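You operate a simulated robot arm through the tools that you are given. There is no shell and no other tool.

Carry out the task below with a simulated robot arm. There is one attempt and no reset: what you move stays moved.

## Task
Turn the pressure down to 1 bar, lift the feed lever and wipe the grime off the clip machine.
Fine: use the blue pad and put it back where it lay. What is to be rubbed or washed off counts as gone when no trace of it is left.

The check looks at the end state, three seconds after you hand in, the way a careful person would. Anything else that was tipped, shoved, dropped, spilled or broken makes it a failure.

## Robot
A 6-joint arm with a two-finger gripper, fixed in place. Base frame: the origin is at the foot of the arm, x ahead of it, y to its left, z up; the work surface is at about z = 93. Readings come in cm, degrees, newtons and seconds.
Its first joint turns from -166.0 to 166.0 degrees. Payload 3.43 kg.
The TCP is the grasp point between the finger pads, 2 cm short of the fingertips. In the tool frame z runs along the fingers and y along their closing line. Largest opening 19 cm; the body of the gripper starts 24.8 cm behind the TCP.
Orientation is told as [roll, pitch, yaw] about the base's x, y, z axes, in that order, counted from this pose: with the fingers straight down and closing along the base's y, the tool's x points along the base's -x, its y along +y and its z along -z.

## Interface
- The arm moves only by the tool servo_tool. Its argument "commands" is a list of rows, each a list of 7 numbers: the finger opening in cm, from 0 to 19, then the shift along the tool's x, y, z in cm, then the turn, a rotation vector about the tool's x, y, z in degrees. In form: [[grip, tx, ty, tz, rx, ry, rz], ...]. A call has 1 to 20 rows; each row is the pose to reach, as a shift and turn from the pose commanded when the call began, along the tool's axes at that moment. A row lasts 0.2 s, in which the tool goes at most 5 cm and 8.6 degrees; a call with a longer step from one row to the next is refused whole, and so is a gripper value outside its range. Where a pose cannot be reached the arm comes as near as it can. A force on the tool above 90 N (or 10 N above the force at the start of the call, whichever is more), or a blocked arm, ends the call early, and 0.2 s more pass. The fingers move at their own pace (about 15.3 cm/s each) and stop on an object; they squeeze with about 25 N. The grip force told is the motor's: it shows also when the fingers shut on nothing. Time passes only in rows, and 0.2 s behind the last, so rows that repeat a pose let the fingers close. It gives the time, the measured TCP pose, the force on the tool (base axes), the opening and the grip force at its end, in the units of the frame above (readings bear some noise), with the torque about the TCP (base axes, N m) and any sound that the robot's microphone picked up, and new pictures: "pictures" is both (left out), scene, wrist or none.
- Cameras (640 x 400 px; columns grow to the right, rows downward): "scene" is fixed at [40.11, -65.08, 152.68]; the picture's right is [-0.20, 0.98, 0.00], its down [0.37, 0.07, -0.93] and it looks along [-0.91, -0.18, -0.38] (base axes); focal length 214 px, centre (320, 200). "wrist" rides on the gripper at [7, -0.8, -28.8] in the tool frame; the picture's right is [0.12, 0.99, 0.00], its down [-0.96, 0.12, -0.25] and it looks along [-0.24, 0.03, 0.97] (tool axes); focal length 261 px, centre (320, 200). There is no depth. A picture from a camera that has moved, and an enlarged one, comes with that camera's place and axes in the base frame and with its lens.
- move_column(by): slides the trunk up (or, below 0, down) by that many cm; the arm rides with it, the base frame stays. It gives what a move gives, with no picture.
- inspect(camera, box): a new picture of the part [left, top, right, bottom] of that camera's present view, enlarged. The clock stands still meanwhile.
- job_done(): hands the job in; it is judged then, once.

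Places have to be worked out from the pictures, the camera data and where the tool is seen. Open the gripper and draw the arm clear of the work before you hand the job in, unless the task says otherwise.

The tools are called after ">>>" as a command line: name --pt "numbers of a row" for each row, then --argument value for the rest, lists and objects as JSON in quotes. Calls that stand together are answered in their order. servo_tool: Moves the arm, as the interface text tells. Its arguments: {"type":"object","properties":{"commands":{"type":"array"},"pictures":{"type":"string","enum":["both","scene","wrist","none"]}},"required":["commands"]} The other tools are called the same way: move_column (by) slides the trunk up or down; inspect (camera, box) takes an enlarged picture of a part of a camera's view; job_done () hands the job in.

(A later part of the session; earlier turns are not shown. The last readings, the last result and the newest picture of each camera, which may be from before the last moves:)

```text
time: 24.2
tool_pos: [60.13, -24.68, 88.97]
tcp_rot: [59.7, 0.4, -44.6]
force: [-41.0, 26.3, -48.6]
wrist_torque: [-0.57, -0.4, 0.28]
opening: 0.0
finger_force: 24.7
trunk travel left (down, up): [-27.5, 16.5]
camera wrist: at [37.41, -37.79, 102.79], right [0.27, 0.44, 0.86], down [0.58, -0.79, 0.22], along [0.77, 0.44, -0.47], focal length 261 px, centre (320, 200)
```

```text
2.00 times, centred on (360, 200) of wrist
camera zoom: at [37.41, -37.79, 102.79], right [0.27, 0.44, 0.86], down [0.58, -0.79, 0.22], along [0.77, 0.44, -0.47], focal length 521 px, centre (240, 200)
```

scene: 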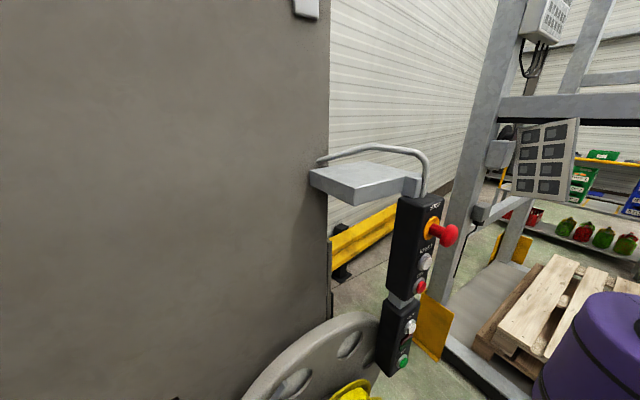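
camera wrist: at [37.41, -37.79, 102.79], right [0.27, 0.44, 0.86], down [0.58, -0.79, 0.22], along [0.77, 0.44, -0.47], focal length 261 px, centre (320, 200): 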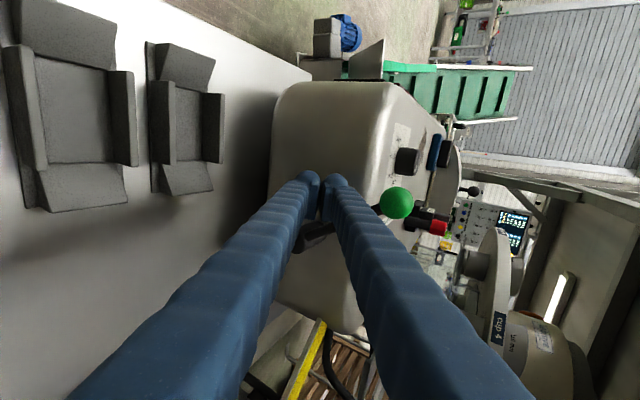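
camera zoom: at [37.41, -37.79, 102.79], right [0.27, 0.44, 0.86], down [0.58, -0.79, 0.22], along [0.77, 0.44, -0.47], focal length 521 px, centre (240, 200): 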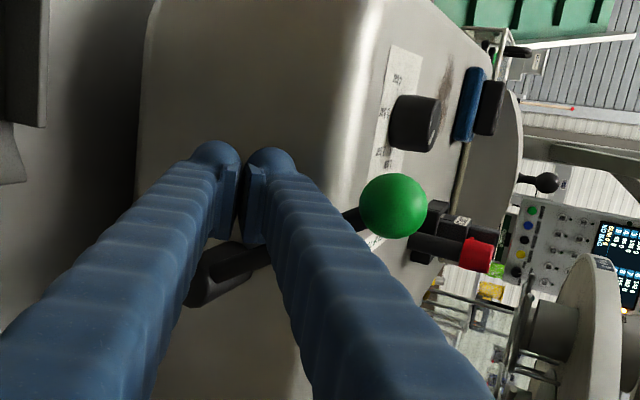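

The reaction is now about 69 N and the ball sits at about 55°, so the lever has reached its upper stop. I ease the fingers away (down and outward along the lever) and check that it stays up.

>>> servo_tool --pt "0 0.6 -0.4 0.23 0 0 0" --pt "0 1.2 -0.87 0.5 0 0 0" --pt "0 1.8 -1.3 0.75 0 0 0" --pt "0 1.8 -1.3 0.75 0 0 0" --pictures "wrist"

>>> inspect --camera "wrist" --box '[260, 100, 460, 300]'

```text
time: 25.2
tool_pos: [59.32, -23.88, 87.88]
tcp_rot: [60.0, 0.1, -45.0]
force: [-1.0, 0.0, 0.5]
wrist_torque: [-0.02, 0.0, 0.0]
opening: 0.0
finger_force: 25.3
trunk travel left (down, up): [-27.5, 16.5]
camera wrist: at [36.41, -36.79, 101.51], right [0.27, 0.43, 0.86], down [0.57, -0.79, 0.22], along [0.78, 0.43, -0.46], focal length 261 px, centre (320, 200)
```

wrist: 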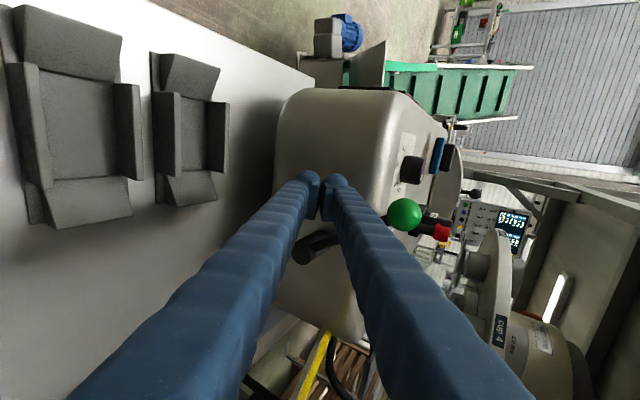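

```text
2.00 times, centred on (360, 200) of wrist
camera zoom: at [36.41, -36.79, 101.51], right [0.27, 0.43, 0.86], down [0.57, -0.79, 0.22], along [0.78, 0.43, -0.46], focal length 521 px, centre (240, 200)
```

zoom: 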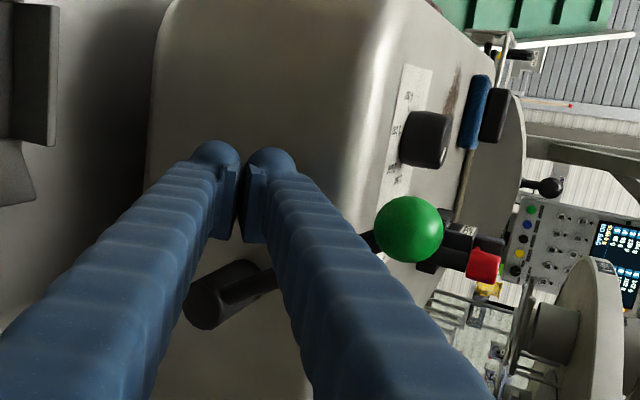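

The lever stays up at about 55° with zero force on the tool. I withdraw outward, then rise and level the tool.

>>> servo_tool --pt "0 0 -2 -3.46 0 0 0" --pt "0 0 -4 -6.93 0 0 0" --pt "0 0 -6 -10.4 0 0 0" --pt "0 0 -2.54 -12.4 0 0 0" --pt "0 0 0.93 -14.4 0 0 0" --pt "0 0 4.4 -16.4 0 0 0" --pt "0 0 7.86 -18.4 0 0 0" --pt "0 0 11.3 -20.4 0 0 0" --pt "0 0 11.3 -20.4 0 0 0" --pictures "none"

>>> servo_tool --pt "0 0 0 0 7.5 0 0" --pt "0 0 0 0 15 0 0" --pt "0 0 0 0 22.5 0 0" --pt "0 0 0 0 30 0 0" --pt "0 0 0 0 37.5 0 0" --pt "0 0 0 0 45 0 0" --pt "0 0 0 0 52.5 0 0" --pt "2 0 0 0 60 0 0" --pt "4 0 0 0 60 0 0" --pictures "wrist"

```text
time: 27.2
tool_pos: [51.05, -32.5, 107.87]
tcp_rot: [60.0, 0.1, -45.0]
force: [-0.6, 0.2, 0.3]
wrist_torque: [-0.03, 0.0, -0.01]
opening: 0.0
finger_force: 24.9
trunk travel left (down, up): [-27.5, 16.5]
```

```text
time: 29.2
tool_pos: [50.86, -32.39, 107.87]
tcp_rot: [-0.1, 0.1, -44.9]
force: [-0.5, 1.5, 1.0]
wrist_torque: [-0.07, 0.0, -0.01]
opening: 4.04
finger_force: 0.0
trunk travel left (down, up): [-27.5, 16.5]
camera wrist: at [45.23, -27.97, 136.67], right [0.62, 0.79, 0.0], down [0.76, -0.6, 0.25], along [0.19, -0.15, -0.97], focal length 261 px, centre (320, 200)
```

wrist: 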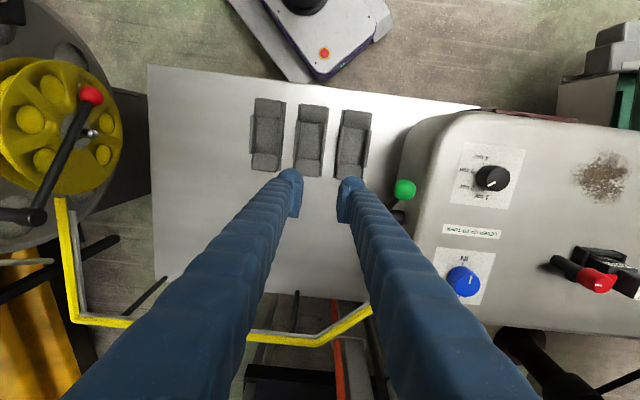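

The lever reads as up in this view too. Next is the dial: I put it at about (68.2, -9.8) with its top near z ≈ 95. I move over it and look straight down at its scale.

>>> servo_tool --pt "6 0.5 3 -4 0 0 0" --pt "6 1 7.5 -4 0 0 0" --pt "6 1.5 12 -4 0 0 0" --pt "6 2 16.5 -4 0 0 0" --pt "6 2.5 21 -4 0 0 0" --pt "6 3.2 25 -4 0 0 0" --pt "6 3.7 28.2 -4 0 0 0" --pt "6 3.7 28.2 -4 0 0 0" --pictures "wrist"

>>> inspect --camera "wrist" --box '[272, 130, 368, 190]'

```text
refused: row 1 steps farther than a row can; nothing moved
```

```text
6.67 times, centred on (320, 160) of wrist
camera zoom: at [45.23, -27.97, 136.67], right [0.62, 0.79, 0.0], down [0.76, -0.6, 0.25], along [0.19, -0.15, -0.97], focal length 1738 px, centre (320, 467)
```

zoom: 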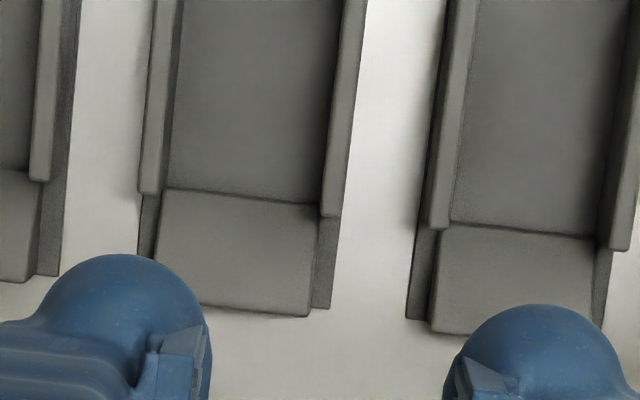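

The first row stepped slightly too far, so the call was refused. I split the move into smaller steps.

>>> servo_tool --pt "6 0 0 -3 0 0 0" --pt "6 0.5 4 -4 0 0 0" --pt "6 1 8 -4 0 0 0" --pt "6 1.5 12.5 -4 0 0 0" --pt "6 2 17 -4 0 0 0" --pt "6 2.5 21.5 -4 0 0 0" --pt "6 3.2 25 -4 0 0 0" --pt "6 3.7 28.2 -4 0 0 0" --pt "6 3.7 28.2 -4 0 0 0" --pictures "wrist"

>>> inspect --camera "wrist" --box '[272, 130, 368, 190]'

```text
time: 31.2
tool_pos: [68.19, -9.72, 111.86]
tcp_rot: [0.0, 0.1, -45.1]
force: [-0.2, -0.3, 1.1]
wrist_torque: [-0.05, 0.02, -0.02]
opening: 6.01
finger_force: 0.0
trunk travel left (down, up): [-27.5, 16.5]
camera wrist: at [62.61, -5.32, 140.61], right [0.62, 0.79, 0.0], down [0.76, -0.6, 0.25], along [0.19, -0.15, -0.97], focal length 261 px, centre (320, 200)
```

wrist: 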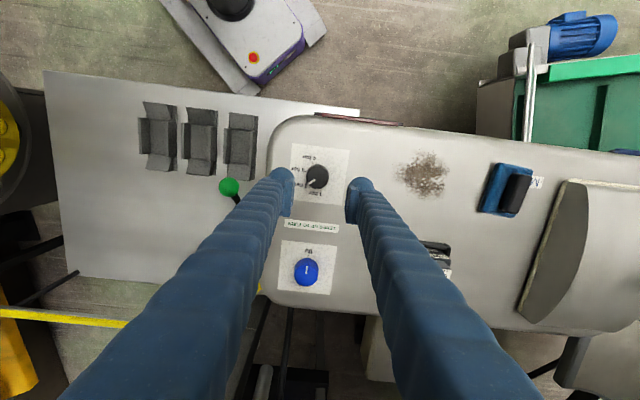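

```text
6.67 times, centred on (320, 160) of wrist
camera zoom: at [62.61, -5.32, 140.61], right [0.62, 0.79, 0.0], down [0.76, -0.6, 0.25], along [0.19, -0.15, -0.97], focal length 1738 px, centre (320, 467)
```

zoom: 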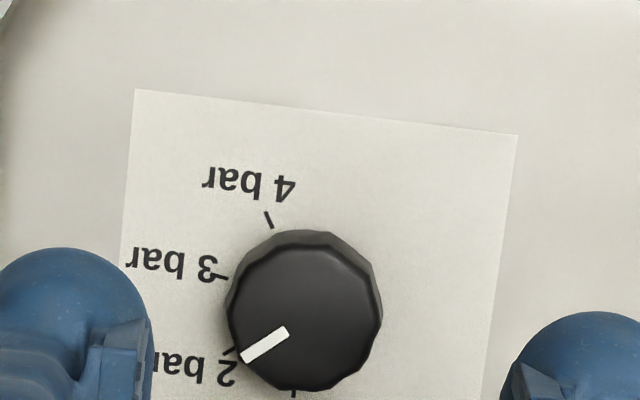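

I fitted the scale in this clear view:
- **Knob centre:** about (68.19, -10.08).
- **Ticks:** about 48° apart.
- **Pointer:** on 2 bar. The 1 bar tick lies about 49–51° further round, counter-clockwise from above.

I centre over it and descend so the fingertips stop just above the plate.

>>> servo_tool --pt "6 -0.25 -0.25 4 0 0 0" --pt "6 -0.25 -0.25 8 0 0 0" --pt "6 -0.25 -0.25 12 0 0 0" --pt "6 -0.25 -0.25 15 0 0 0" --pt "6 -0.25 -0.25 16.5 0 0 0" --pt "6 -0.25 -0.25 17.3 0 0 0" --pt "6 -0.25 -0.25 17.3 0 0 0" --pictures "wrist"

>>> inspect --camera "wrist" --box '[260, 140, 388, 220]'

```text
time: 32.8
tool_pos: [68.13, -10.15, 94.94]
tcp_rot: [0.2, -0.1, -45.0]
force: [0.1, 4.1, 60.2]
wrist_torque: [-0.86, 1.11, -0.14]
opening: 5.99
finger_force: 0.1
trunk travel left (down, up): [-27.5, 16.5]
camera wrist: at [62.29, -5.71, 123.67], right [0.62, 0.79, 0.0], down [0.76, -0.6, 0.25], along [0.2, -0.15, -0.97], focal length 261 px, centre (320, 200)
```

wrist: 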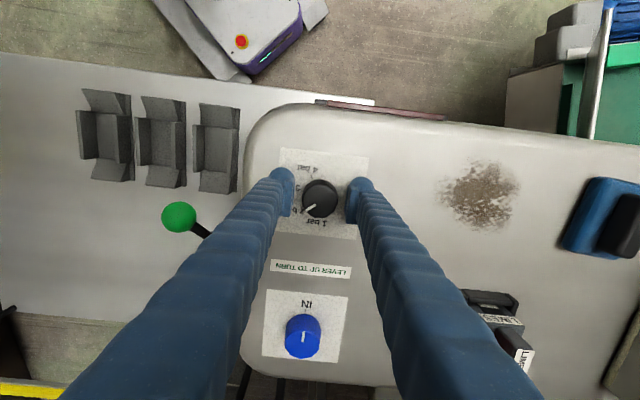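

```text
5.00 times, centred on (324, 180) of wrist
camera zoom: at [62.29, -5.71, 123.67], right [0.62, 0.79, 0.0], down [0.76, -0.6, 0.25], along [0.2, -0.15, -0.97], focal length 1303 px, centre (300, 300)
```

zoom: 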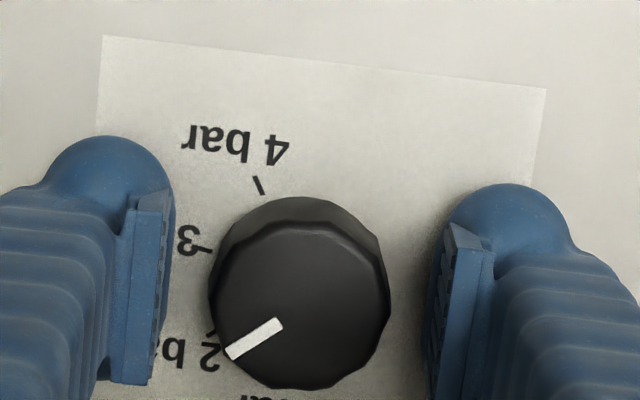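

The fingertips are pressing the plate (60 N), so the top is really at z ≈ 93. I lift 1.1 cm to relieve that, then close on the knob.

>>> servo_tool --pt "6 0 0 -0.6 0 0 0" --pt "6 0 0 -1.1 0 0 0" --pt "6 0 0 -1.1 0 0 0" --pictures "none"

>>> servo_tool --pt "5 0 0 0 0 0 0" --pt "4.4 0 0 0 0 0 0" --pt "4 0 0 0 0 0 0" --pt "3.5 0 0 0 0 0 0" --pt "3 0 0 0 0 0 0" --pt "3 0 0 0 0 0 0" --pictures "wrist"

>>> inspect --camera "wrist" --box '[260, 140, 388, 220]'

```text
time: 33.6
tool_pos: [68.29, -10.15, 95.46]
tcp_rot: [-0.1, 0.2, -44.9]
force: [0.6, -0.3, 0.2]
wrist_torque: [0.03, 0.03, 0.01]
opening: 5.99
finger_force: 0.1
trunk travel left (down, up): [-27.5, 16.5]
```

```text
time: 35.0
tool_pos: [68.14, -10.19, 95.53]
tcp_rot: [-0.1, 0.1, -45.0]
force: [-9.0, -6.8, -3.9]
wrist_torque: [-0.05, 0.07, -0.02]
opening: 3.95
finger_force: 45.1
trunk travel left (down, up): [-27.5, 16.5]
camera wrist: at [62.56, -5.77, 124.34], right [0.62, 0.79, 0.0], down [0.76, -0.6, 0.24], along [0.19, -0.15, -0.97], focal length 261 px, centre (320, 200)
```

wrist: 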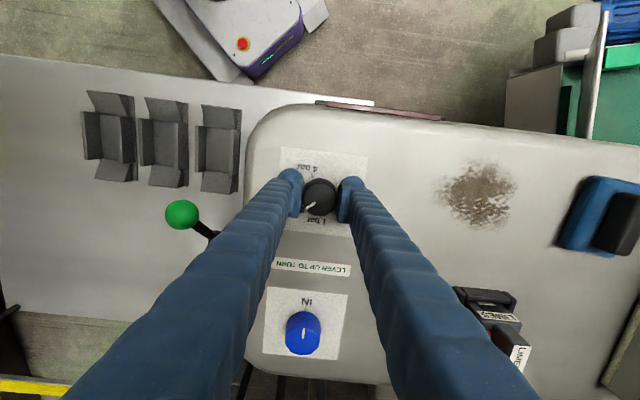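

```text
5.00 times, centred on (324, 180) of wrist
camera zoom: at [62.56, -5.77, 124.34], right [0.62, 0.79, 0.0], down [0.76, -0.6, 0.24], along [0.19, -0.15, -0.97], focal length 1303 px, centre (300, 300)
```

zoom: 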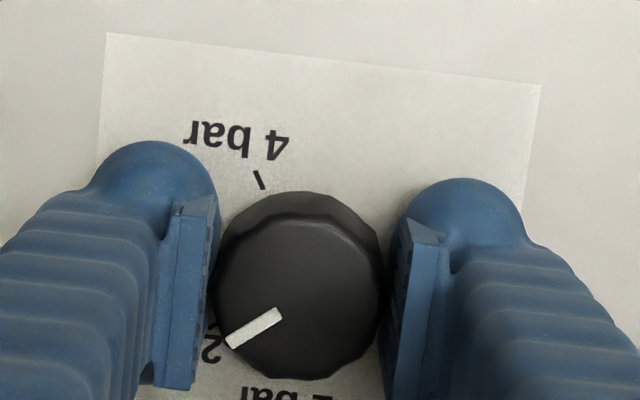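

The knob is gripped at 3.95 cm. I rotate half of the needed turn (counter-clockwise seen from above) and check torque and pointer.

>>> servo_tool --pt "3 0 -0.07 0 0 0 -4" --pt "3 0 -0.07 0 0 0 -9" --pt "3 0 -0.07 0 0 0 -14" --pt "3 0 -0.07 0 0 0 -19" --pt "3 0 -0.07 0 0 0 -24" --pt "3 0 -0.07 0 0 0 -24" --pictures "wrist"

>>> inspect --camera "wrist" --box '[260, 140, 388, 220]'

```text
time: 36.4
tool_pos: [68.16, -10.19, 95.65]
tcp_rot: [0.0, 0.2, -20.9]
force: [-15.9, -2.1, -12.0]
wrist_torque: [0.05, 0.34, -0.01]
opening: 3.93
finger_force: 44.9
trunk travel left (down, up): [-27.5, 16.5]
camera wrist: at [61.24, -8.48, 124.35], right [0.24, 0.97, 0.0], down [0.94, -0.24, 0.24], along [0.24, -0.06, -0.97], focal length 261 px, centre (320, 200)
```

wrist: 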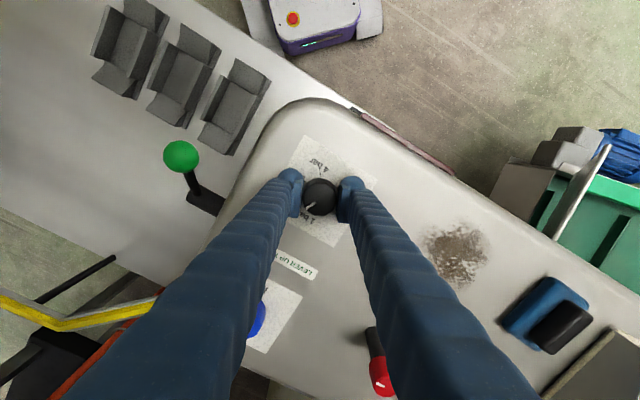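

```text
5.00 times, centred on (324, 180) of wrist
camera zoom: at [61.24, -8.48, 124.35], right [0.24, 0.97, 0.0], down [0.94, -0.24, 0.24], along [0.24, -0.06, -0.97], focal length 1303 px, centre (300, 300)
```

zoom: 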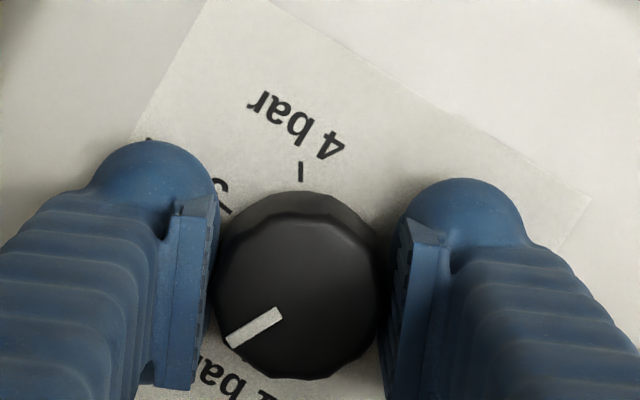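

The knob turns with the gripper, at low torque, so the raised lever did unlock it. I turn the remaining 25° or so.

>>> servo_tool --pt "3 0.1 -0.04 0 0 0 -5" --pt "3 0.1 -0.04 0 0 0 -10" --pt "3 0.1 -0.04 0 0 0 -15" --pt "3 0.1 -0.04 0 0 0 -20" --pt "3 0.1 -0.04 0 0 0 -25" --pt "3 0.1 -0.04 0 0 0 -25" --pictures "wrist"

>>> inspect --camera "wrist" --box '[260, 140, 388, 220]'

```text
time: 37.8
tool_pos: [68.2, -10.19, 95.51]
tcp_rot: [0.2, 0.1, 4.1]
force: [-8.4, -6.1, -25.6]
wrist_torque: [-0.05, 0.1, 0.04]
opening: 3.94
finger_force: 45.3
trunk travel left (down, up): [-27.5, 16.5]
camera wrist: at [61.15, -11.61, 124.36], right [-0.19, 0.98, 0.0], down [0.95, 0.18, 0.24], along [0.24, 0.05, -0.97], focal length 261 px, centre (320, 200)
```

wrist: 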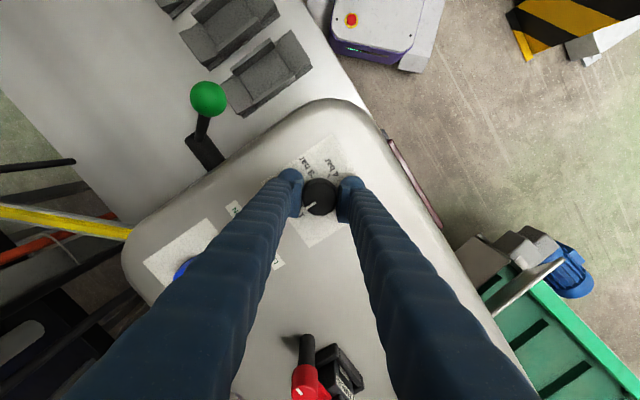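

```text
5.00 times, centred on (324, 180) of wrist
camera zoom: at [61.15, -11.61, 124.36], right [-0.19, 0.98, 0.0], down [0.95, 0.18, 0.24], along [0.24, 0.05, -0.97], focal length 1303 px, centre (300, 300)
```

zoom: 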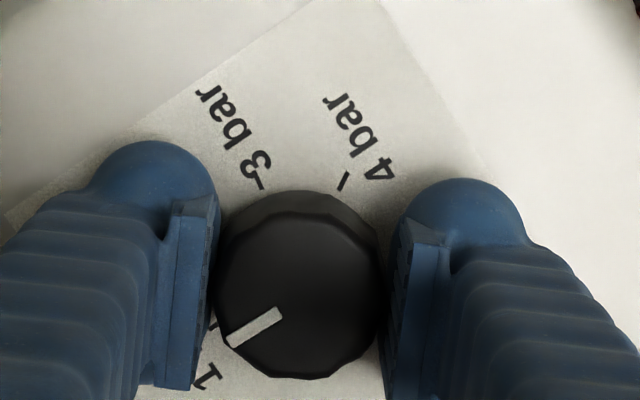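

The pointer has come round with the fingers toward the 1 bar mark. I release, rise and check it against the tick.

>>> servo_tool --pt "4.5 0 0 0 0 0 0" --pt "6 0 0 0 0 0 0" --pt "6.5 0 0 0 0 0 0" --pt "6.5 0 0 -4 0 0 0" --pt "6.5 0 0 -8 0 0 0" --pt "6.5 0 0 -12 0 0 0" --pt "6.5 0 0 -16 0 0 0" --pt "6.5 0 0 -16 0 0 0" --pictures "wrist"

>>> inspect --camera "wrist" --box '[272, 140, 368, 200]'

```text
time: 39.6
tool_pos: [68.12, -10.32, 111.55]
tcp_rot: [0.0, 0.2, 3.9]
force: [-0.5, 0.4, -0.4]
wrist_torque: [0.01, 0.05, 0.0]
opening: 6.48
finger_force: 0.0
trunk travel left (down, up): [-27.5, 16.5]
camera wrist: at [61.18, -11.65, 140.35], right [-0.19, 0.98, 0.0], down [0.95, 0.18, 0.25], along [0.24, 0.05, -0.97], focal length 261 px, centre (320, 200)
```

wrist: 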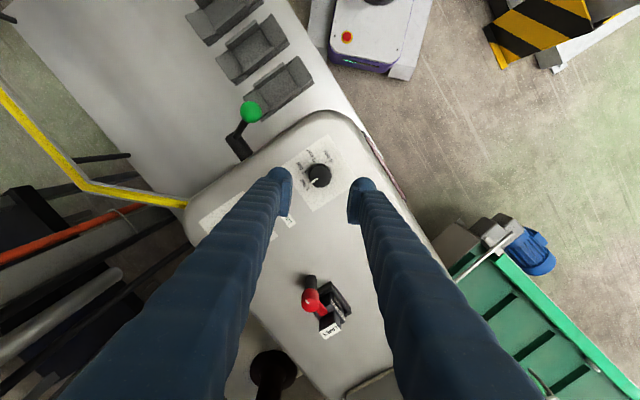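

```text
6.67 times, centred on (320, 170) of wrist
camera zoom: at [61.18, -11.65, 140.35], right [-0.19, 0.98, 0.0], down [0.95, 0.18, 0.25], along [0.24, 0.05, -0.97], focal length 1738 px, centre (320, 400)
```

zoom: 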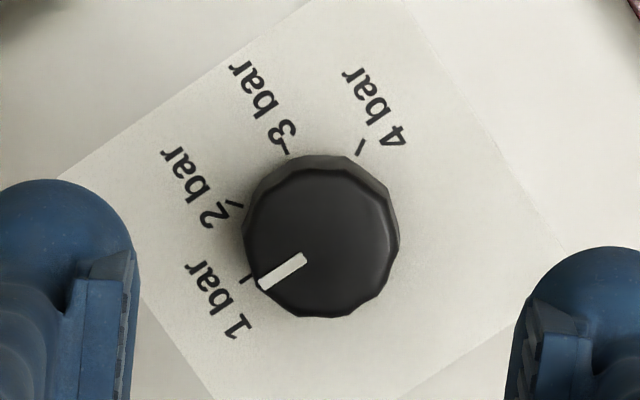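

The pointer is at 315.1° against the 1 bar tick at 315.0°, so the pressure is set and the lever is still up. Next I fly to the blue pad and return the yaw to -45° on the way.

>>> servo_tool --pt "6.5 -1 1 -3 0 0 6" --pt "6.5 -4 3.5 -4 0 0 12" --pt "6.5 -7 6.5 -4 0 0 18" --pt "6.5 -10 9.5 -4 0 0 24" --pt "6.5 -13 12.5 -4 0 0 30" --pt "6.5 -16 15.5 -4 0 0 36" --pt "6.5 -19 18.5 -4 0 0 42" --pt "6.5 -22 21.5 -4 0 0 48.9" --pt "6.5 -23.9 23.3 -4 0 0 48.9" --pt "6.5 -23.9 23.3 -4 0 0 48.9" --pictures "wrist"

>>> inspect --camera "wrist" --box '[256, 130, 384, 210]'

```text
time: 41.8
tool_pos: [90.32, 14.72, 115.72]
tcp_rot: [0.0, 0.0, -44.9]
force: [0.8, 0.1, 0.5]
wrist_torque: [0.01, -0.02, 0.03]
opening: 6.48
finger_force: 0.1
trunk travel left (down, up): [-27.5, 16.5]
camera wrist: at [84.66, 19.13, 144.49], right [0.62, 0.79, 0.0], down [0.76, -0.6, 0.25], along [0.19, -0.15, -0.97], focal length 261 px, centre (320, 200)
```

wrist: 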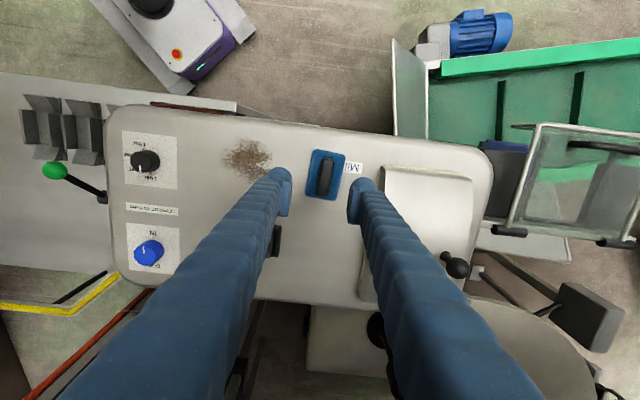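

```text
5.00 times, centred on (320, 170) of wrist
camera zoom: at [84.66, 19.13, 144.49], right [0.62, 0.79, 0.0], down [0.76, -0.6, 0.25], along [0.19, -0.15, -0.97], focal length 1303 px, centre (320, 350)
```

zoom: 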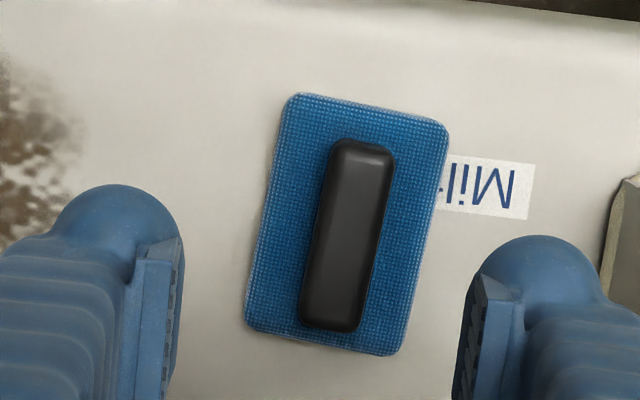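

The pad measures about 6 × 9 cm, centred near (91.15, 15.25), with its long axis at about 130.4°. Its handle is about 2.3 cm wide and it half-covers a "Mil…" label, which is my reference for returning it. I align the yaw to -49.6° and come down part way to verify.

>>> servo_tool --pt "5.5 -0.21 0.96 2 0 0 2.4" --pt "5 -0.21 0.96 5 0 0 4.7" --pt "5 -0.21 0.96 9 0 0 4.7" --pt "5 -0.21 0.96 11 0 0 4.7" --pt "5 -0.21 0.96 11 0 0 4.7" --pictures "wrist"

>>> inspect --camera "wrist" --box '[256, 140, 384, 220]'

```text
time: 43.0
tool_pos: [91.17, 15.4, 104.59]
tcp_rot: [0.1, 0.0, -49.5]
force: [-0.5, 0.0, -0.4]
wrist_torque: [0.01, 0.01, -0.01]
opening: 5.01
finger_force: 0.1
trunk travel left (down, up): [-27.5, 16.5]
camera wrist: at [85.81, 20.11, 133.44], right [0.68, 0.73, 0.0], down [0.71, -0.66, 0.25], along [0.18, -0.17, -0.97], focal length 261 px, centre (320, 200)
```

wrist: 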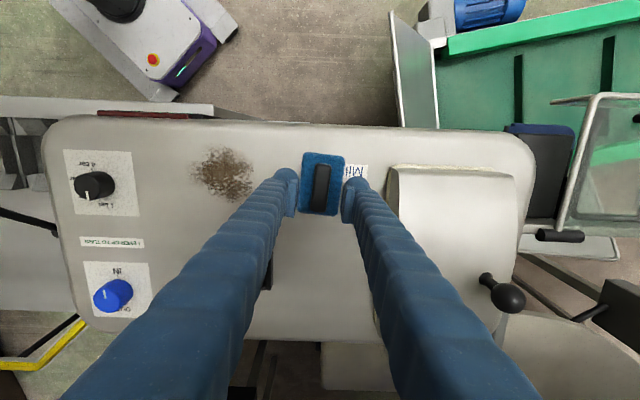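

```text
5.00 times, centred on (320, 180) of wrist
camera zoom: at [85.81, 20.11, 133.44], right [0.68, 0.73, 0.0], down [0.71, -0.66, 0.25], along [0.18, -0.17, -0.97], focal length 1303 px, centre (320, 300)
```

zoom: 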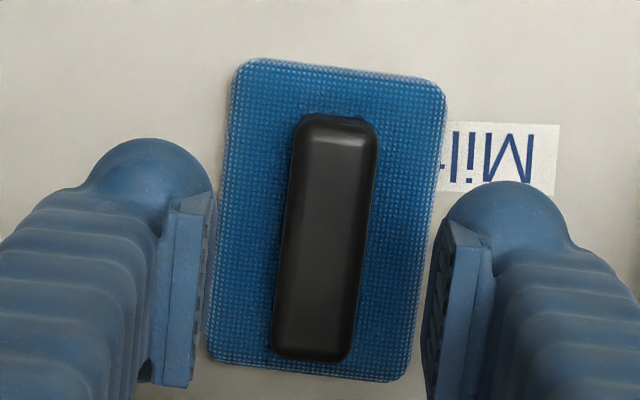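

The handle is centred between the fingers to within about 3 mm. I descend the last 7 cm slowly to straddle it.

>>> servo_tool --pt "5 -0.25 0 3 0 0 0" --pt "5 -0.25 0 5 0 0 0" --pt "5 -0.25 0 6.2 0 0 0" --pt "5 -0.25 0 7.0 0 0 0" --pt "5 -0.25 0 7.0 0 0 0" --pictures "wrist"

>>> inspect --camera "wrist" --box '[256, 140, 384, 220]'

```text
time: 44.2
tool_pos: [91.22, 15.21, 97.73]
tcp_rot: [0.0, 0.1, -49.6]
force: [0.0, 0.0, -0.8]
wrist_torque: [0.03, -0.03, 0.0]
opening: 5.0
finger_force: 0.0
trunk travel left (down, up): [-27.5, 16.5]
camera wrist: at [85.97, 20.02, 126.37], right [0.68, 0.73, 0.0], down [0.71, -0.66, 0.25], along [0.18, -0.17, -0.97], focal length 261 px, centre (320, 200)
```

wrist: 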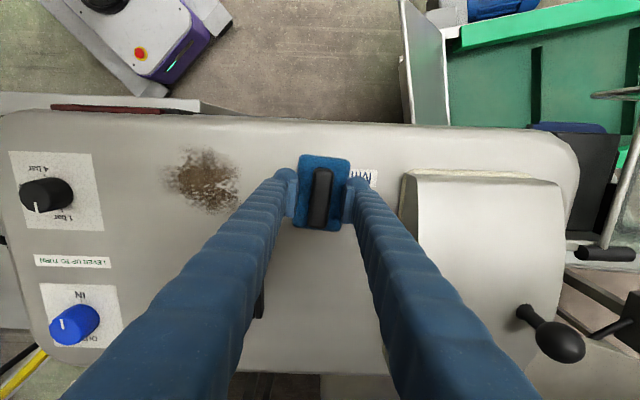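

```text
5.00 times, centred on (320, 180) of wrist
camera zoom: at [85.97, 20.02, 126.37], right [0.68, 0.73, 0.0], down [0.71, -0.66, 0.25], along [0.18, -0.17, -0.97], focal length 1303 px, centre (320, 300)
```

zoom: 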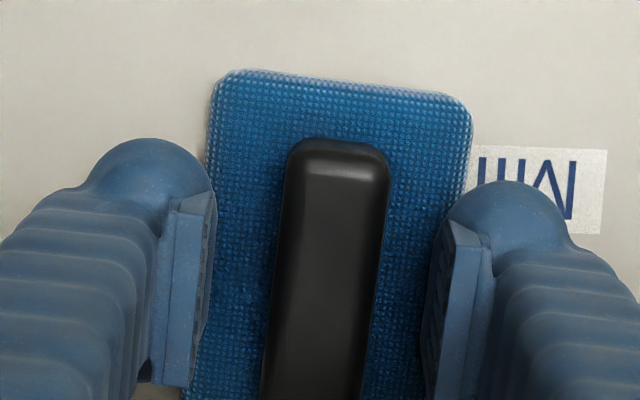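

The fingers straddle the handle with no contact force. I lower 0.3 cm more and close.

>>> servo_tool --pt "4 0 0 0.3 0 0 0" --pt "3.2 0 0 0.3 0 0 0" --pt "2.6 0 0 0.3 0 0 0" --pt "2.2 0 0 0.3 0 0 0" --pt "1.8 0 0 0.3 0 0 0" --pt "1.4 0 0 0.3 0 0 0" --pt "1.4 0 0 0.3 0 0 0" --pictures "wrist"

>>> inspect --camera "wrist" --box '[256, 140, 384, 220]'

```text
time: 45.8
tool_pos: [91.25, 15.28, 97.18]
tcp_rot: [0.0, 0.1, -49.6]
force: [-0.5, 1.0, -0.6]
wrist_torque: [0.03, 0.01, 0.0]
opening: 2.25
finger_force: 24.4
trunk travel left (down, up): [-27.5, 16.5]
camera wrist: at [86.03, 20.05, 126.07], right [0.68, 0.73, 0.0], down [0.71, -0.66, 0.25], along [0.18, -0.17, -0.97], focal length 261 px, centre (320, 200)
```

wrist: 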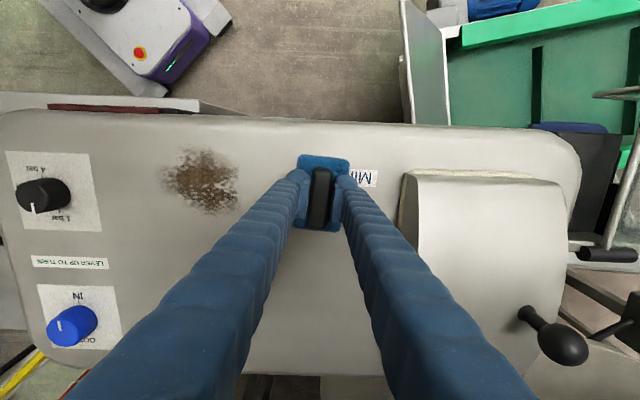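

```text
5.00 times, centred on (320, 180) of wrist
camera zoom: at [86.03, 20.05, 126.07], right [0.68, 0.73, 0.0], down [0.71, -0.66, 0.25], along [0.18, -0.17, -0.97], focal length 1303 px, centre (320, 300)
```

zoom: 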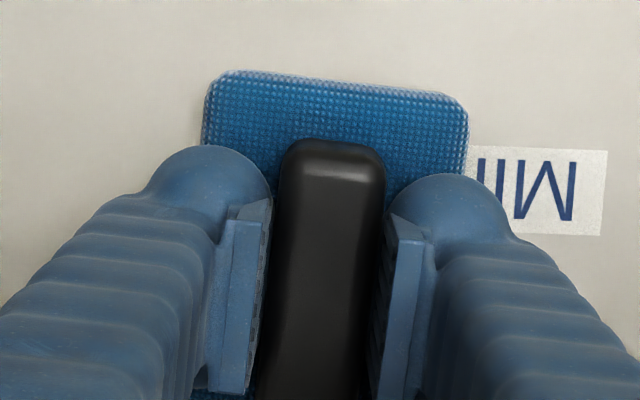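

The handle is held (2.25 cm, 24 N) and the pad hardly shifted. The grime centre is about (80.0, 5.05), roughly 15 cm along the machine toward the dial. I lift the pad, carry it to the near edge of the patch and stop just above the surface.

>>> servo_tool --pt "1.4 0 0 -1.5 0 0 0" --pt "1.4 0 0 -3 0 0 0" --pt "1.4 -0.2 -4 -3 0 0 0" --pt "1.4 -0.4 -8 -3 0 0 0" --pt "1.4 -0.54 -10 -3 0 0 0" --pt "1.4 -0.54 -10 -1.5 0 0 0" --pt "1.4 -0.54 -10 -0.6 0 0 0" --pt "1.4 -0.54 -10 -0.6 0 0 0" --pictures "wrist"

>>> inspect --camera "wrist" --box '[230, 130, 390, 230]'

```text
time: 47.6
tool_pos: [83.71, 8.2, 97.81]
tcp_rot: [-0.1, 0.1, -49.6]
force: [0.1, 0.9, -1.4]
wrist_torque: [0.04, -0.01, 0.03]
opening: 2.26
finger_force: 25.6
trunk travel left (down, up): [-27.5, 16.5]
camera wrist: at [78.72, 13.01, 126.67], right [0.68, 0.73, 0.0], down [0.71, -0.66, 0.24], along [0.18, -0.17, -0.97], focal length 261 px, centre (320, 200)
```

wrist: 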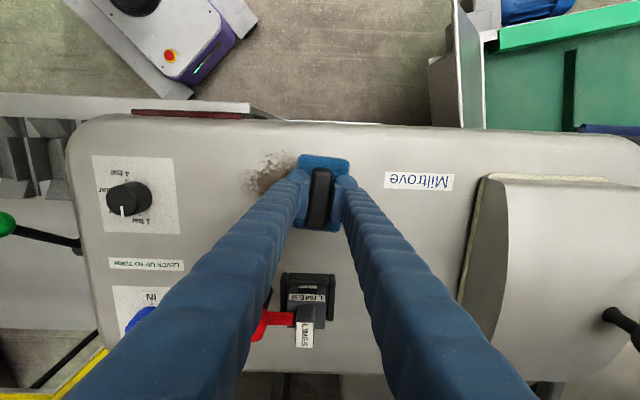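

```text
4.00 times, centred on (310, 180) of wrist
camera zoom: at [78.72, 13.01, 126.67], right [0.68, 0.73, 0.0], down [0.71, -0.66, 0.24], along [0.18, -0.17, -0.97], focal length 1043 px, centre (360, 280)
```

zoom: 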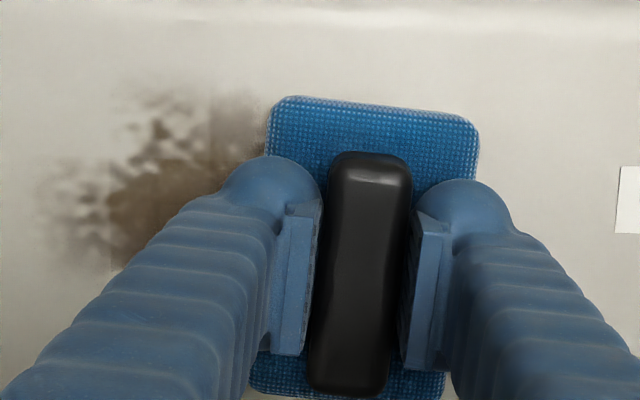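

The pad is held well; the home spot shows a "Miltrove" label that it half-covered. I lower the pad onto the surface and read the contact force.

>>> servo_tool --pt "1.4 0 0 0.4 0 0 0" --pt "1.4 0 0 0.6 0 0 0" --pt "1.4 0 0 0.7 0 0 0" --pt "1.4 0 0 0.7 0 0 0" --pictures "none"

```text
time: 48.6
tool_pos: [84.0, 8.23, 97.25]
tcp_rot: [0.0, 0.1, -49.6]
force: [-0.1, 1.5, 3.6]
wrist_torque: [0.05, 0.0, 0.03]
opening: 2.28
finger_force: 24.6
trunk travel left (down, up): [-27.5, 16.5]
```

Light contact, about 5 N. I press slightly more and make the first slow stroke across the patch.

>>> servo_tool --pt "1.4 0 0 0.08 0 0 0" --pt "1.4 0 -1 0.08 0 0 0" --pt "1.4 0 -2 0.08 0 0 0" --pt "1.4 0 -3 0.08 0 0 0" --pt "1.4 0 -4 0.08 0 0 0" --pt "1.4 0 -5 0.08 0 0 0" --pt "1.4 0 -6 0.08 0 0 0" --pt "1.4 0 -7 0.08 0 0 0" --pt "1.4 0 -8 0.08 0 0 0" --pt "1.4 0 -9 0.08 0 0 0" --pt "1.4 0 -10 0.08 0 0 0" --pt "1.4 0 -10 0.08 0 0 0" --pictures "wrist"

>>> inspect --camera "wrist" --box '[250, 120, 450, 250]'

```text
time: 51.2
tool_pos: [76.38, 1.68, 97.13]
tcp_rot: [0.1, 0.0, -49.6]
force: [7.4, 2.9, 25.2]
wrist_torque: [0.0, -0.13, -0.02]
opening: 2.24
finger_force: 24.4
trunk travel left (down, up): [-27.5, 16.5]
camera wrist: at [71.06, 6.52, 126.02], right [0.68, 0.73, 0.0], down [0.71, -0.66, 0.25], along [0.18, -0.17, -0.97], focal length 261 px, centre (320, 200)
```

wrist: 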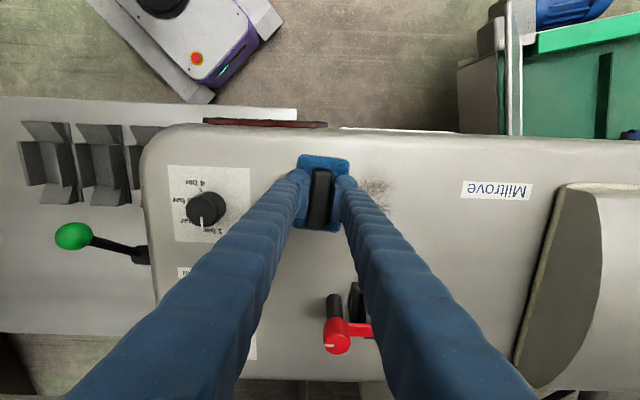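

```text
3.08 times, centred on (350, 185) of wrist
camera zoom: at [71.06, 6.52, 126.02], right [0.68, 0.73, 0.0], down [0.71, -0.66, 0.25], along [0.18, -0.17, -0.97], focal length 802 px, centre (228, 246)
```

zoom: 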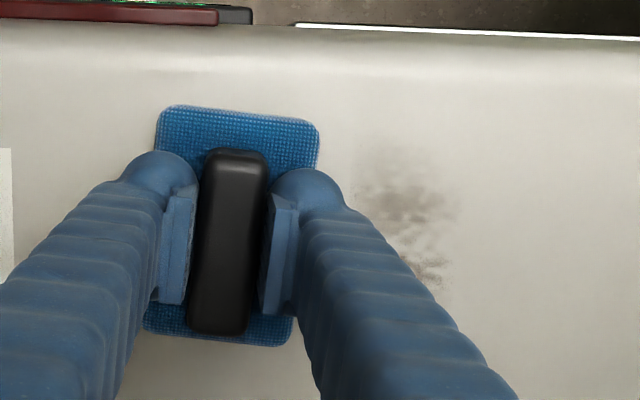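

The stroke removed much of it, but a faint residue remains. I make a back-and-forth pass with a small sideways offset.

>>> servo_tool --pt "1.4 0.8 0.6 0 0 0 0" --pt "1.4 1.2 1.6 0 0 0 0" --pt "1.4 1.2 2.6 0 0 0 0" --pt "1.4 1.2 3.6 0 0 0 0" --pt "1.4 1.2 4.6 0 0 0 0" --pt "1.4 1.2 5.6 0 0 0 0" --pt "1.4 1.2 6.6 0 0 0 0" --pt "1.4 1.2 7.6 0 0 0 0" --pt "1.4 1.2 8.6 0 0 0 0" --pt "1.4 1.2 9.6 0 0 0 0" --pt "1.4 1.2 10.6 0 0 0 0" --pt "1.4 0 10.6 0 0 0 0" --pt "1.4 -1.2 10.2 0 0 0 0" --pt "1.4 -1.2 9 0 0 0 0" --pt "1.4 -1.2 7.8 0 0 0 0" --pt "1.4 -1.2 6.4 0 0 0 0" --pt "1.4 -1.2 5 0 0 0 0" --pt "1.4 -1.2 3.5 0 0 0 0" --pt "1.4 -1.2 2 0 0 0 0" --pt "1.4 -1.2 0 0 0 0 0" --pictures "wrist"

>>> inspect --camera "wrist" --box '[250, 120, 450, 250]'

```text
time: 55.4
tool_pos: [77.13, 0.83, 97.19]
tcp_rot: [-0.1, 0.1, -49.5]
force: [-1.7, -1.0, 15.2]
wrist_torque: [-0.09, -0.12, 0.0]
opening: 2.26
finger_force: 25.1
trunk travel left (down, up): [-27.5, 16.5]
camera wrist: at [71.88, 5.62, 125.98], right [0.68, 0.74, 0.0], down [0.71, -0.66, 0.24], along [0.18, -0.17, -0.97], focal length 261 px, centre (320, 200)
```

wrist: 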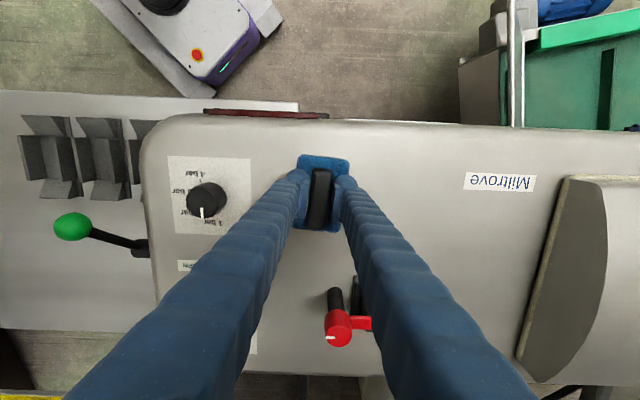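

```text
3.08 times, centred on (350, 185) of wrist
camera zoom: at [71.88, 5.62, 125.98], right [0.68, 0.74, 0.0], down [0.71, -0.66, 0.24], along [0.18, -0.17, -0.97], focal length 802 px, centre (228, 246)
```

zoom: 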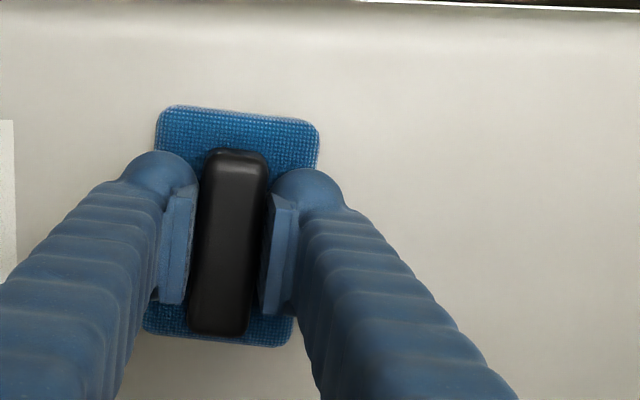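

The patch looks clean where visible. I do one more covering back-and-forth pass to catch faint traces, including slightly beyond the old edges.

>>> servo_tool --pt "1.4 -0.3 1 0 0 0 0" --pt "1.4 -0.3 2.1 0 0 0 0" --pt "1.4 -0.3 3.2 0 0 0 0" --pt "1.4 -0.3 4.3 0 0 0 0" --pt "1.4 -0.3 5.4 0 0 0 0" --pt "1.4 -0.3 6.5 0 0 0 0" --pt "1.4 -0.3 7.6 0 0 0 0" --pt "1.4 -0.3 8.7 0 0 0 0" --pt "1.4 -0.3 9.8 0 0 0 0" --pt "1.4 -0.3 11 0 0 0 0" --pt "1.4 1.4 11 0 0 0 0" --pt "1.4 3 10.6 0 0 0 0" --pt "1.4 3 9.2 0 0 0 0" --pt "1.4 3 7.8 0 0 0 0" --pt "1.4 3 6.4 0 0 0 0" --pt "1.4 3 5 0 0 0 0" --pt "1.4 3 3.6 0 0 0 0" --pt "1.4 3 2.2 0 0 0 0" --pt "1.4 3 0.8 0 0 0 0" --pt "1.4 3 -0.5 0 0 0 0" --pictures "wrist"

>>> inspect --camera "wrist" --box '[250, 120, 450, 250]'

```text
time: 59.6
tool_pos: [74.69, 2.79, 97.31]
tcp_rot: [-0.1, 0.2, -49.5]
force: [0.4, 0.4, 14.4]
wrist_torque: [-0.03, -0.06, -0.02]
opening: 2.26
finger_force: 25.3
trunk travel left (down, up): [-27.5, 16.5]
camera wrist: at [69.51, 7.68, 125.96], right [0.68, 0.74, 0.0], down [0.71, -0.66, 0.25], along [0.18, -0.17, -0.97], focal length 261 px, centre (320, 200)
```

wrist: 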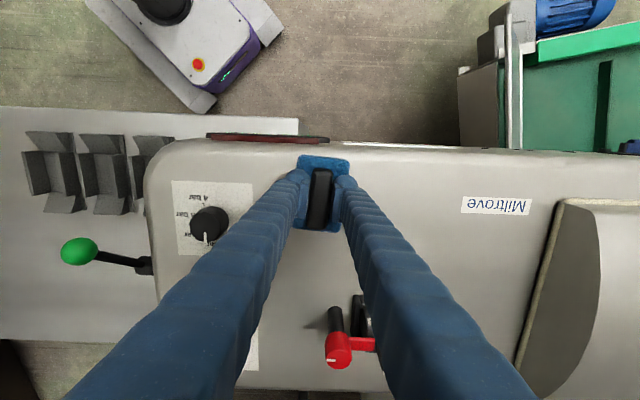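

```text
3.08 times, centred on (350, 185) of wrist
camera zoom: at [69.51, 7.68, 125.96], right [0.68, 0.74, 0.0], down [0.71, -0.66, 0.25], along [0.18, -0.17, -0.97], focal length 802 px, centre (228, 246)
```

zoom: 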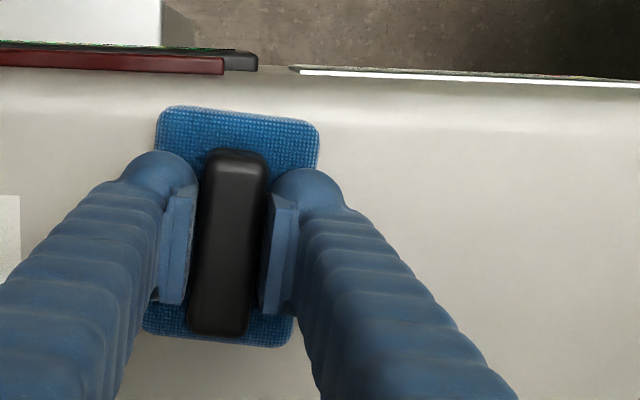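

I lift the pad off and carry it back to hover over its home spot, then inspect the wiped area for traces.

>>> servo_tool --pt "1.4 0 0 -1.5 0 0 0" --pt "1.4 0 0 -3.18 0 0 0" --pt "1.4 -0.2 4 -3.18 0 0 0" --pt "1.4 -0.5 8 -3.18 0 0 0" --pt "1.4 -0.8 12 -3.18 0 0 0" --pt "1.4 -1.1 16 -3.18 0 0 0" --pt "1.4 -1.26 19 -3.18 0 0 0" --pt "1.4 -1.26 20.5 -3.18 0 0 0" --pt "1.4 -1.26 20.5 -3.18 0 0 0" --pictures "wrist"

>>> inspect --camera "wrist" --box '[120, 110, 310, 240]'

>>> inspect --camera "wrist" --box '[256, 140, 384, 220]'

```text
time: 61.6
tool_pos: [91.37, 15.28, 100.3]
tcp_rot: [0.0, 0.1, -49.6]
force: [0.4, 0.7, -0.6]
wrist_torque: [-0.03, -0.02, -0.02]
opening: 2.27
finger_force: 25.0
trunk travel left (down, up): [-27.5, 16.5]
camera wrist: at [86.09, 19.99, 129.12], right [0.68, 0.73, 0.0], down [0.71, -0.66, 0.25], along [0.18, -0.17, -0.97], focal length 261 px, centre (320, 200)
```

wrist: 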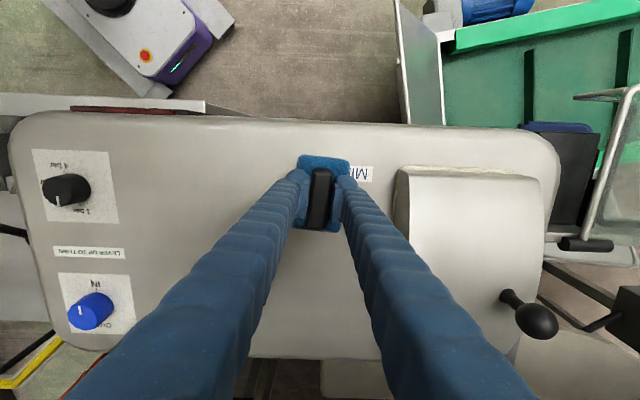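

```text
3.08 times, centred on (215, 175) of wrist
camera zoom: at [86.09, 19.99, 129.12], right [0.68, 0.73, 0.0], down [0.71, -0.66, 0.25], along [0.18, -0.17, -0.97], focal length 802 px, centre (643, 277)
```

zoom: 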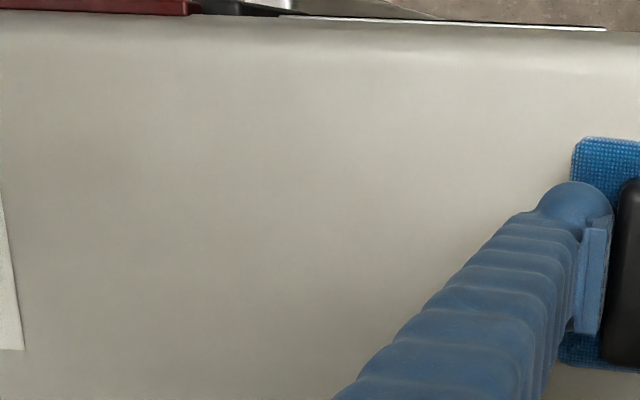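

```text
5.00 times, centred on (320, 180) of wrist
camera zoom: at [86.09, 19.99, 129.12], right [0.68, 0.73, 0.0], down [0.71, -0.66, 0.25], along [0.18, -0.17, -0.97], focal length 1303 px, centre (320, 300)
```

zoom: 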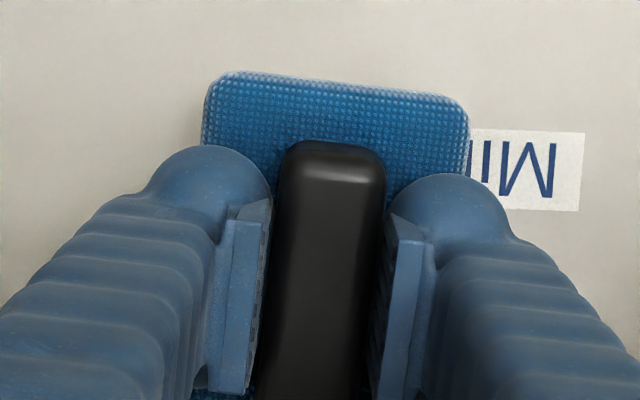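

No visible residue, and the pad hasn't slipped in the grip. I look at the cleaned area at higher zoom before putting the pad down.

>>> inspect --camera "wrist" --box '[140, 120, 268, 200]'

>>> inspect --camera "wrist" --box '[190, 140, 286, 200]'

```text
5.00 times, centred on (204, 160) of wrist
camera zoom: at [86.09, 19.99, 129.12], right [0.68, 0.73, 0.0], down [0.71, -0.66, 0.25], along [0.18, -0.17, -0.97], focal length 1303 px, centre (900, 400)
```

zoom: 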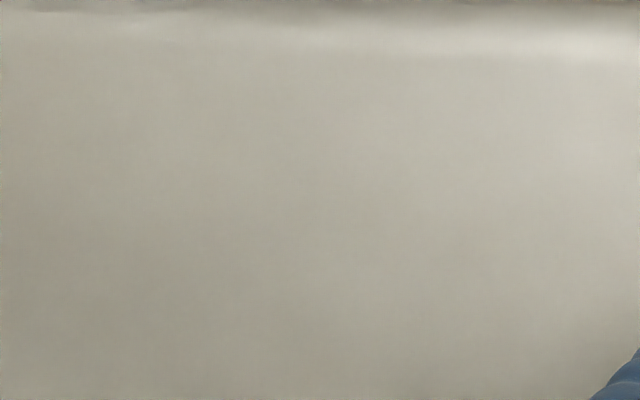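

```text
6.67 times, centred on (238, 170) of wrist
camera zoom: at [86.09, 19.99, 129.12], right [0.68, 0.73, 0.0], down [0.71, -0.66, 0.25], along [0.18, -0.17, -0.97], focal length 1738 px, centre (867, 400)
```

zoom: 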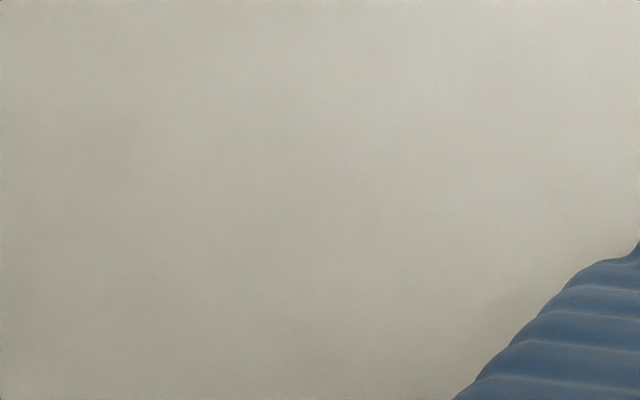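

The area is clean at high zoom. I lower the pad by the same 3 cm I lifted it, onto the commanded pick-up pose.

>>> servo_tool --pt "1.4 0 0 1.2 0 0 0" --pt "1.4 0 0 2.2 0 0 0" --pt "1.4 0 0 2.7 0 0 0" --pt "1.4 0 0 3.0 0 0 0" --pt "1.4 0 0 3.0 0 0 0" --pictures "wrist"

>>> inspect --camera "wrist" --box '[256, 140, 384, 220]'

```text
time: 62.8
tool_pos: [91.1, 15.04, 97.18]
tcp_rot: [0.0, 0.1, -49.5]
force: [-0.4, 0.8, -1.6]
wrist_torque: [0.0, 0.0, 0.02]
opening: 2.28
finger_force: 25.0
trunk travel left (down, up): [-27.5, 16.5]
camera wrist: at [85.99, 19.94, 126.03], right [0.68, 0.73, 0.0], down [0.71, -0.66, 0.25], along [0.18, -0.17, -0.97], focal length 261 px, centre (320, 200)
```

wrist: 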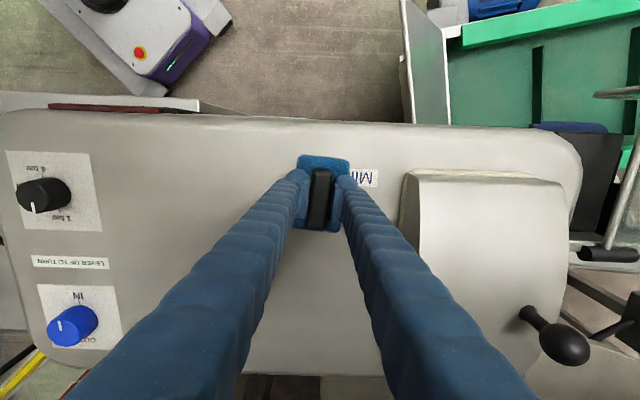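

```text
5.00 times, centred on (320, 180) of wrist
camera zoom: at [85.99, 19.94, 126.03], right [0.68, 0.73, 0.0], down [0.71, -0.66, 0.25], along [0.18, -0.17, -0.97], focal length 1303 px, centre (320, 300)
```

zoom: 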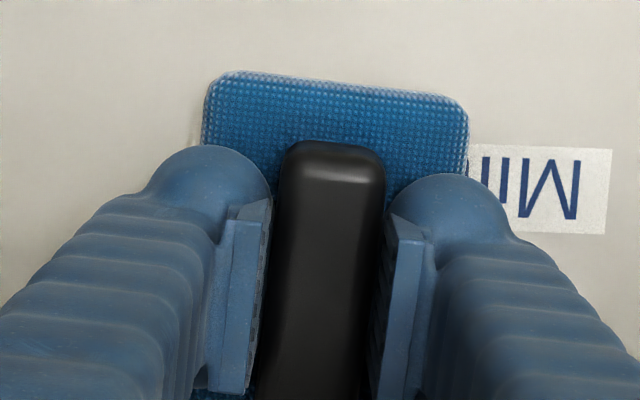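

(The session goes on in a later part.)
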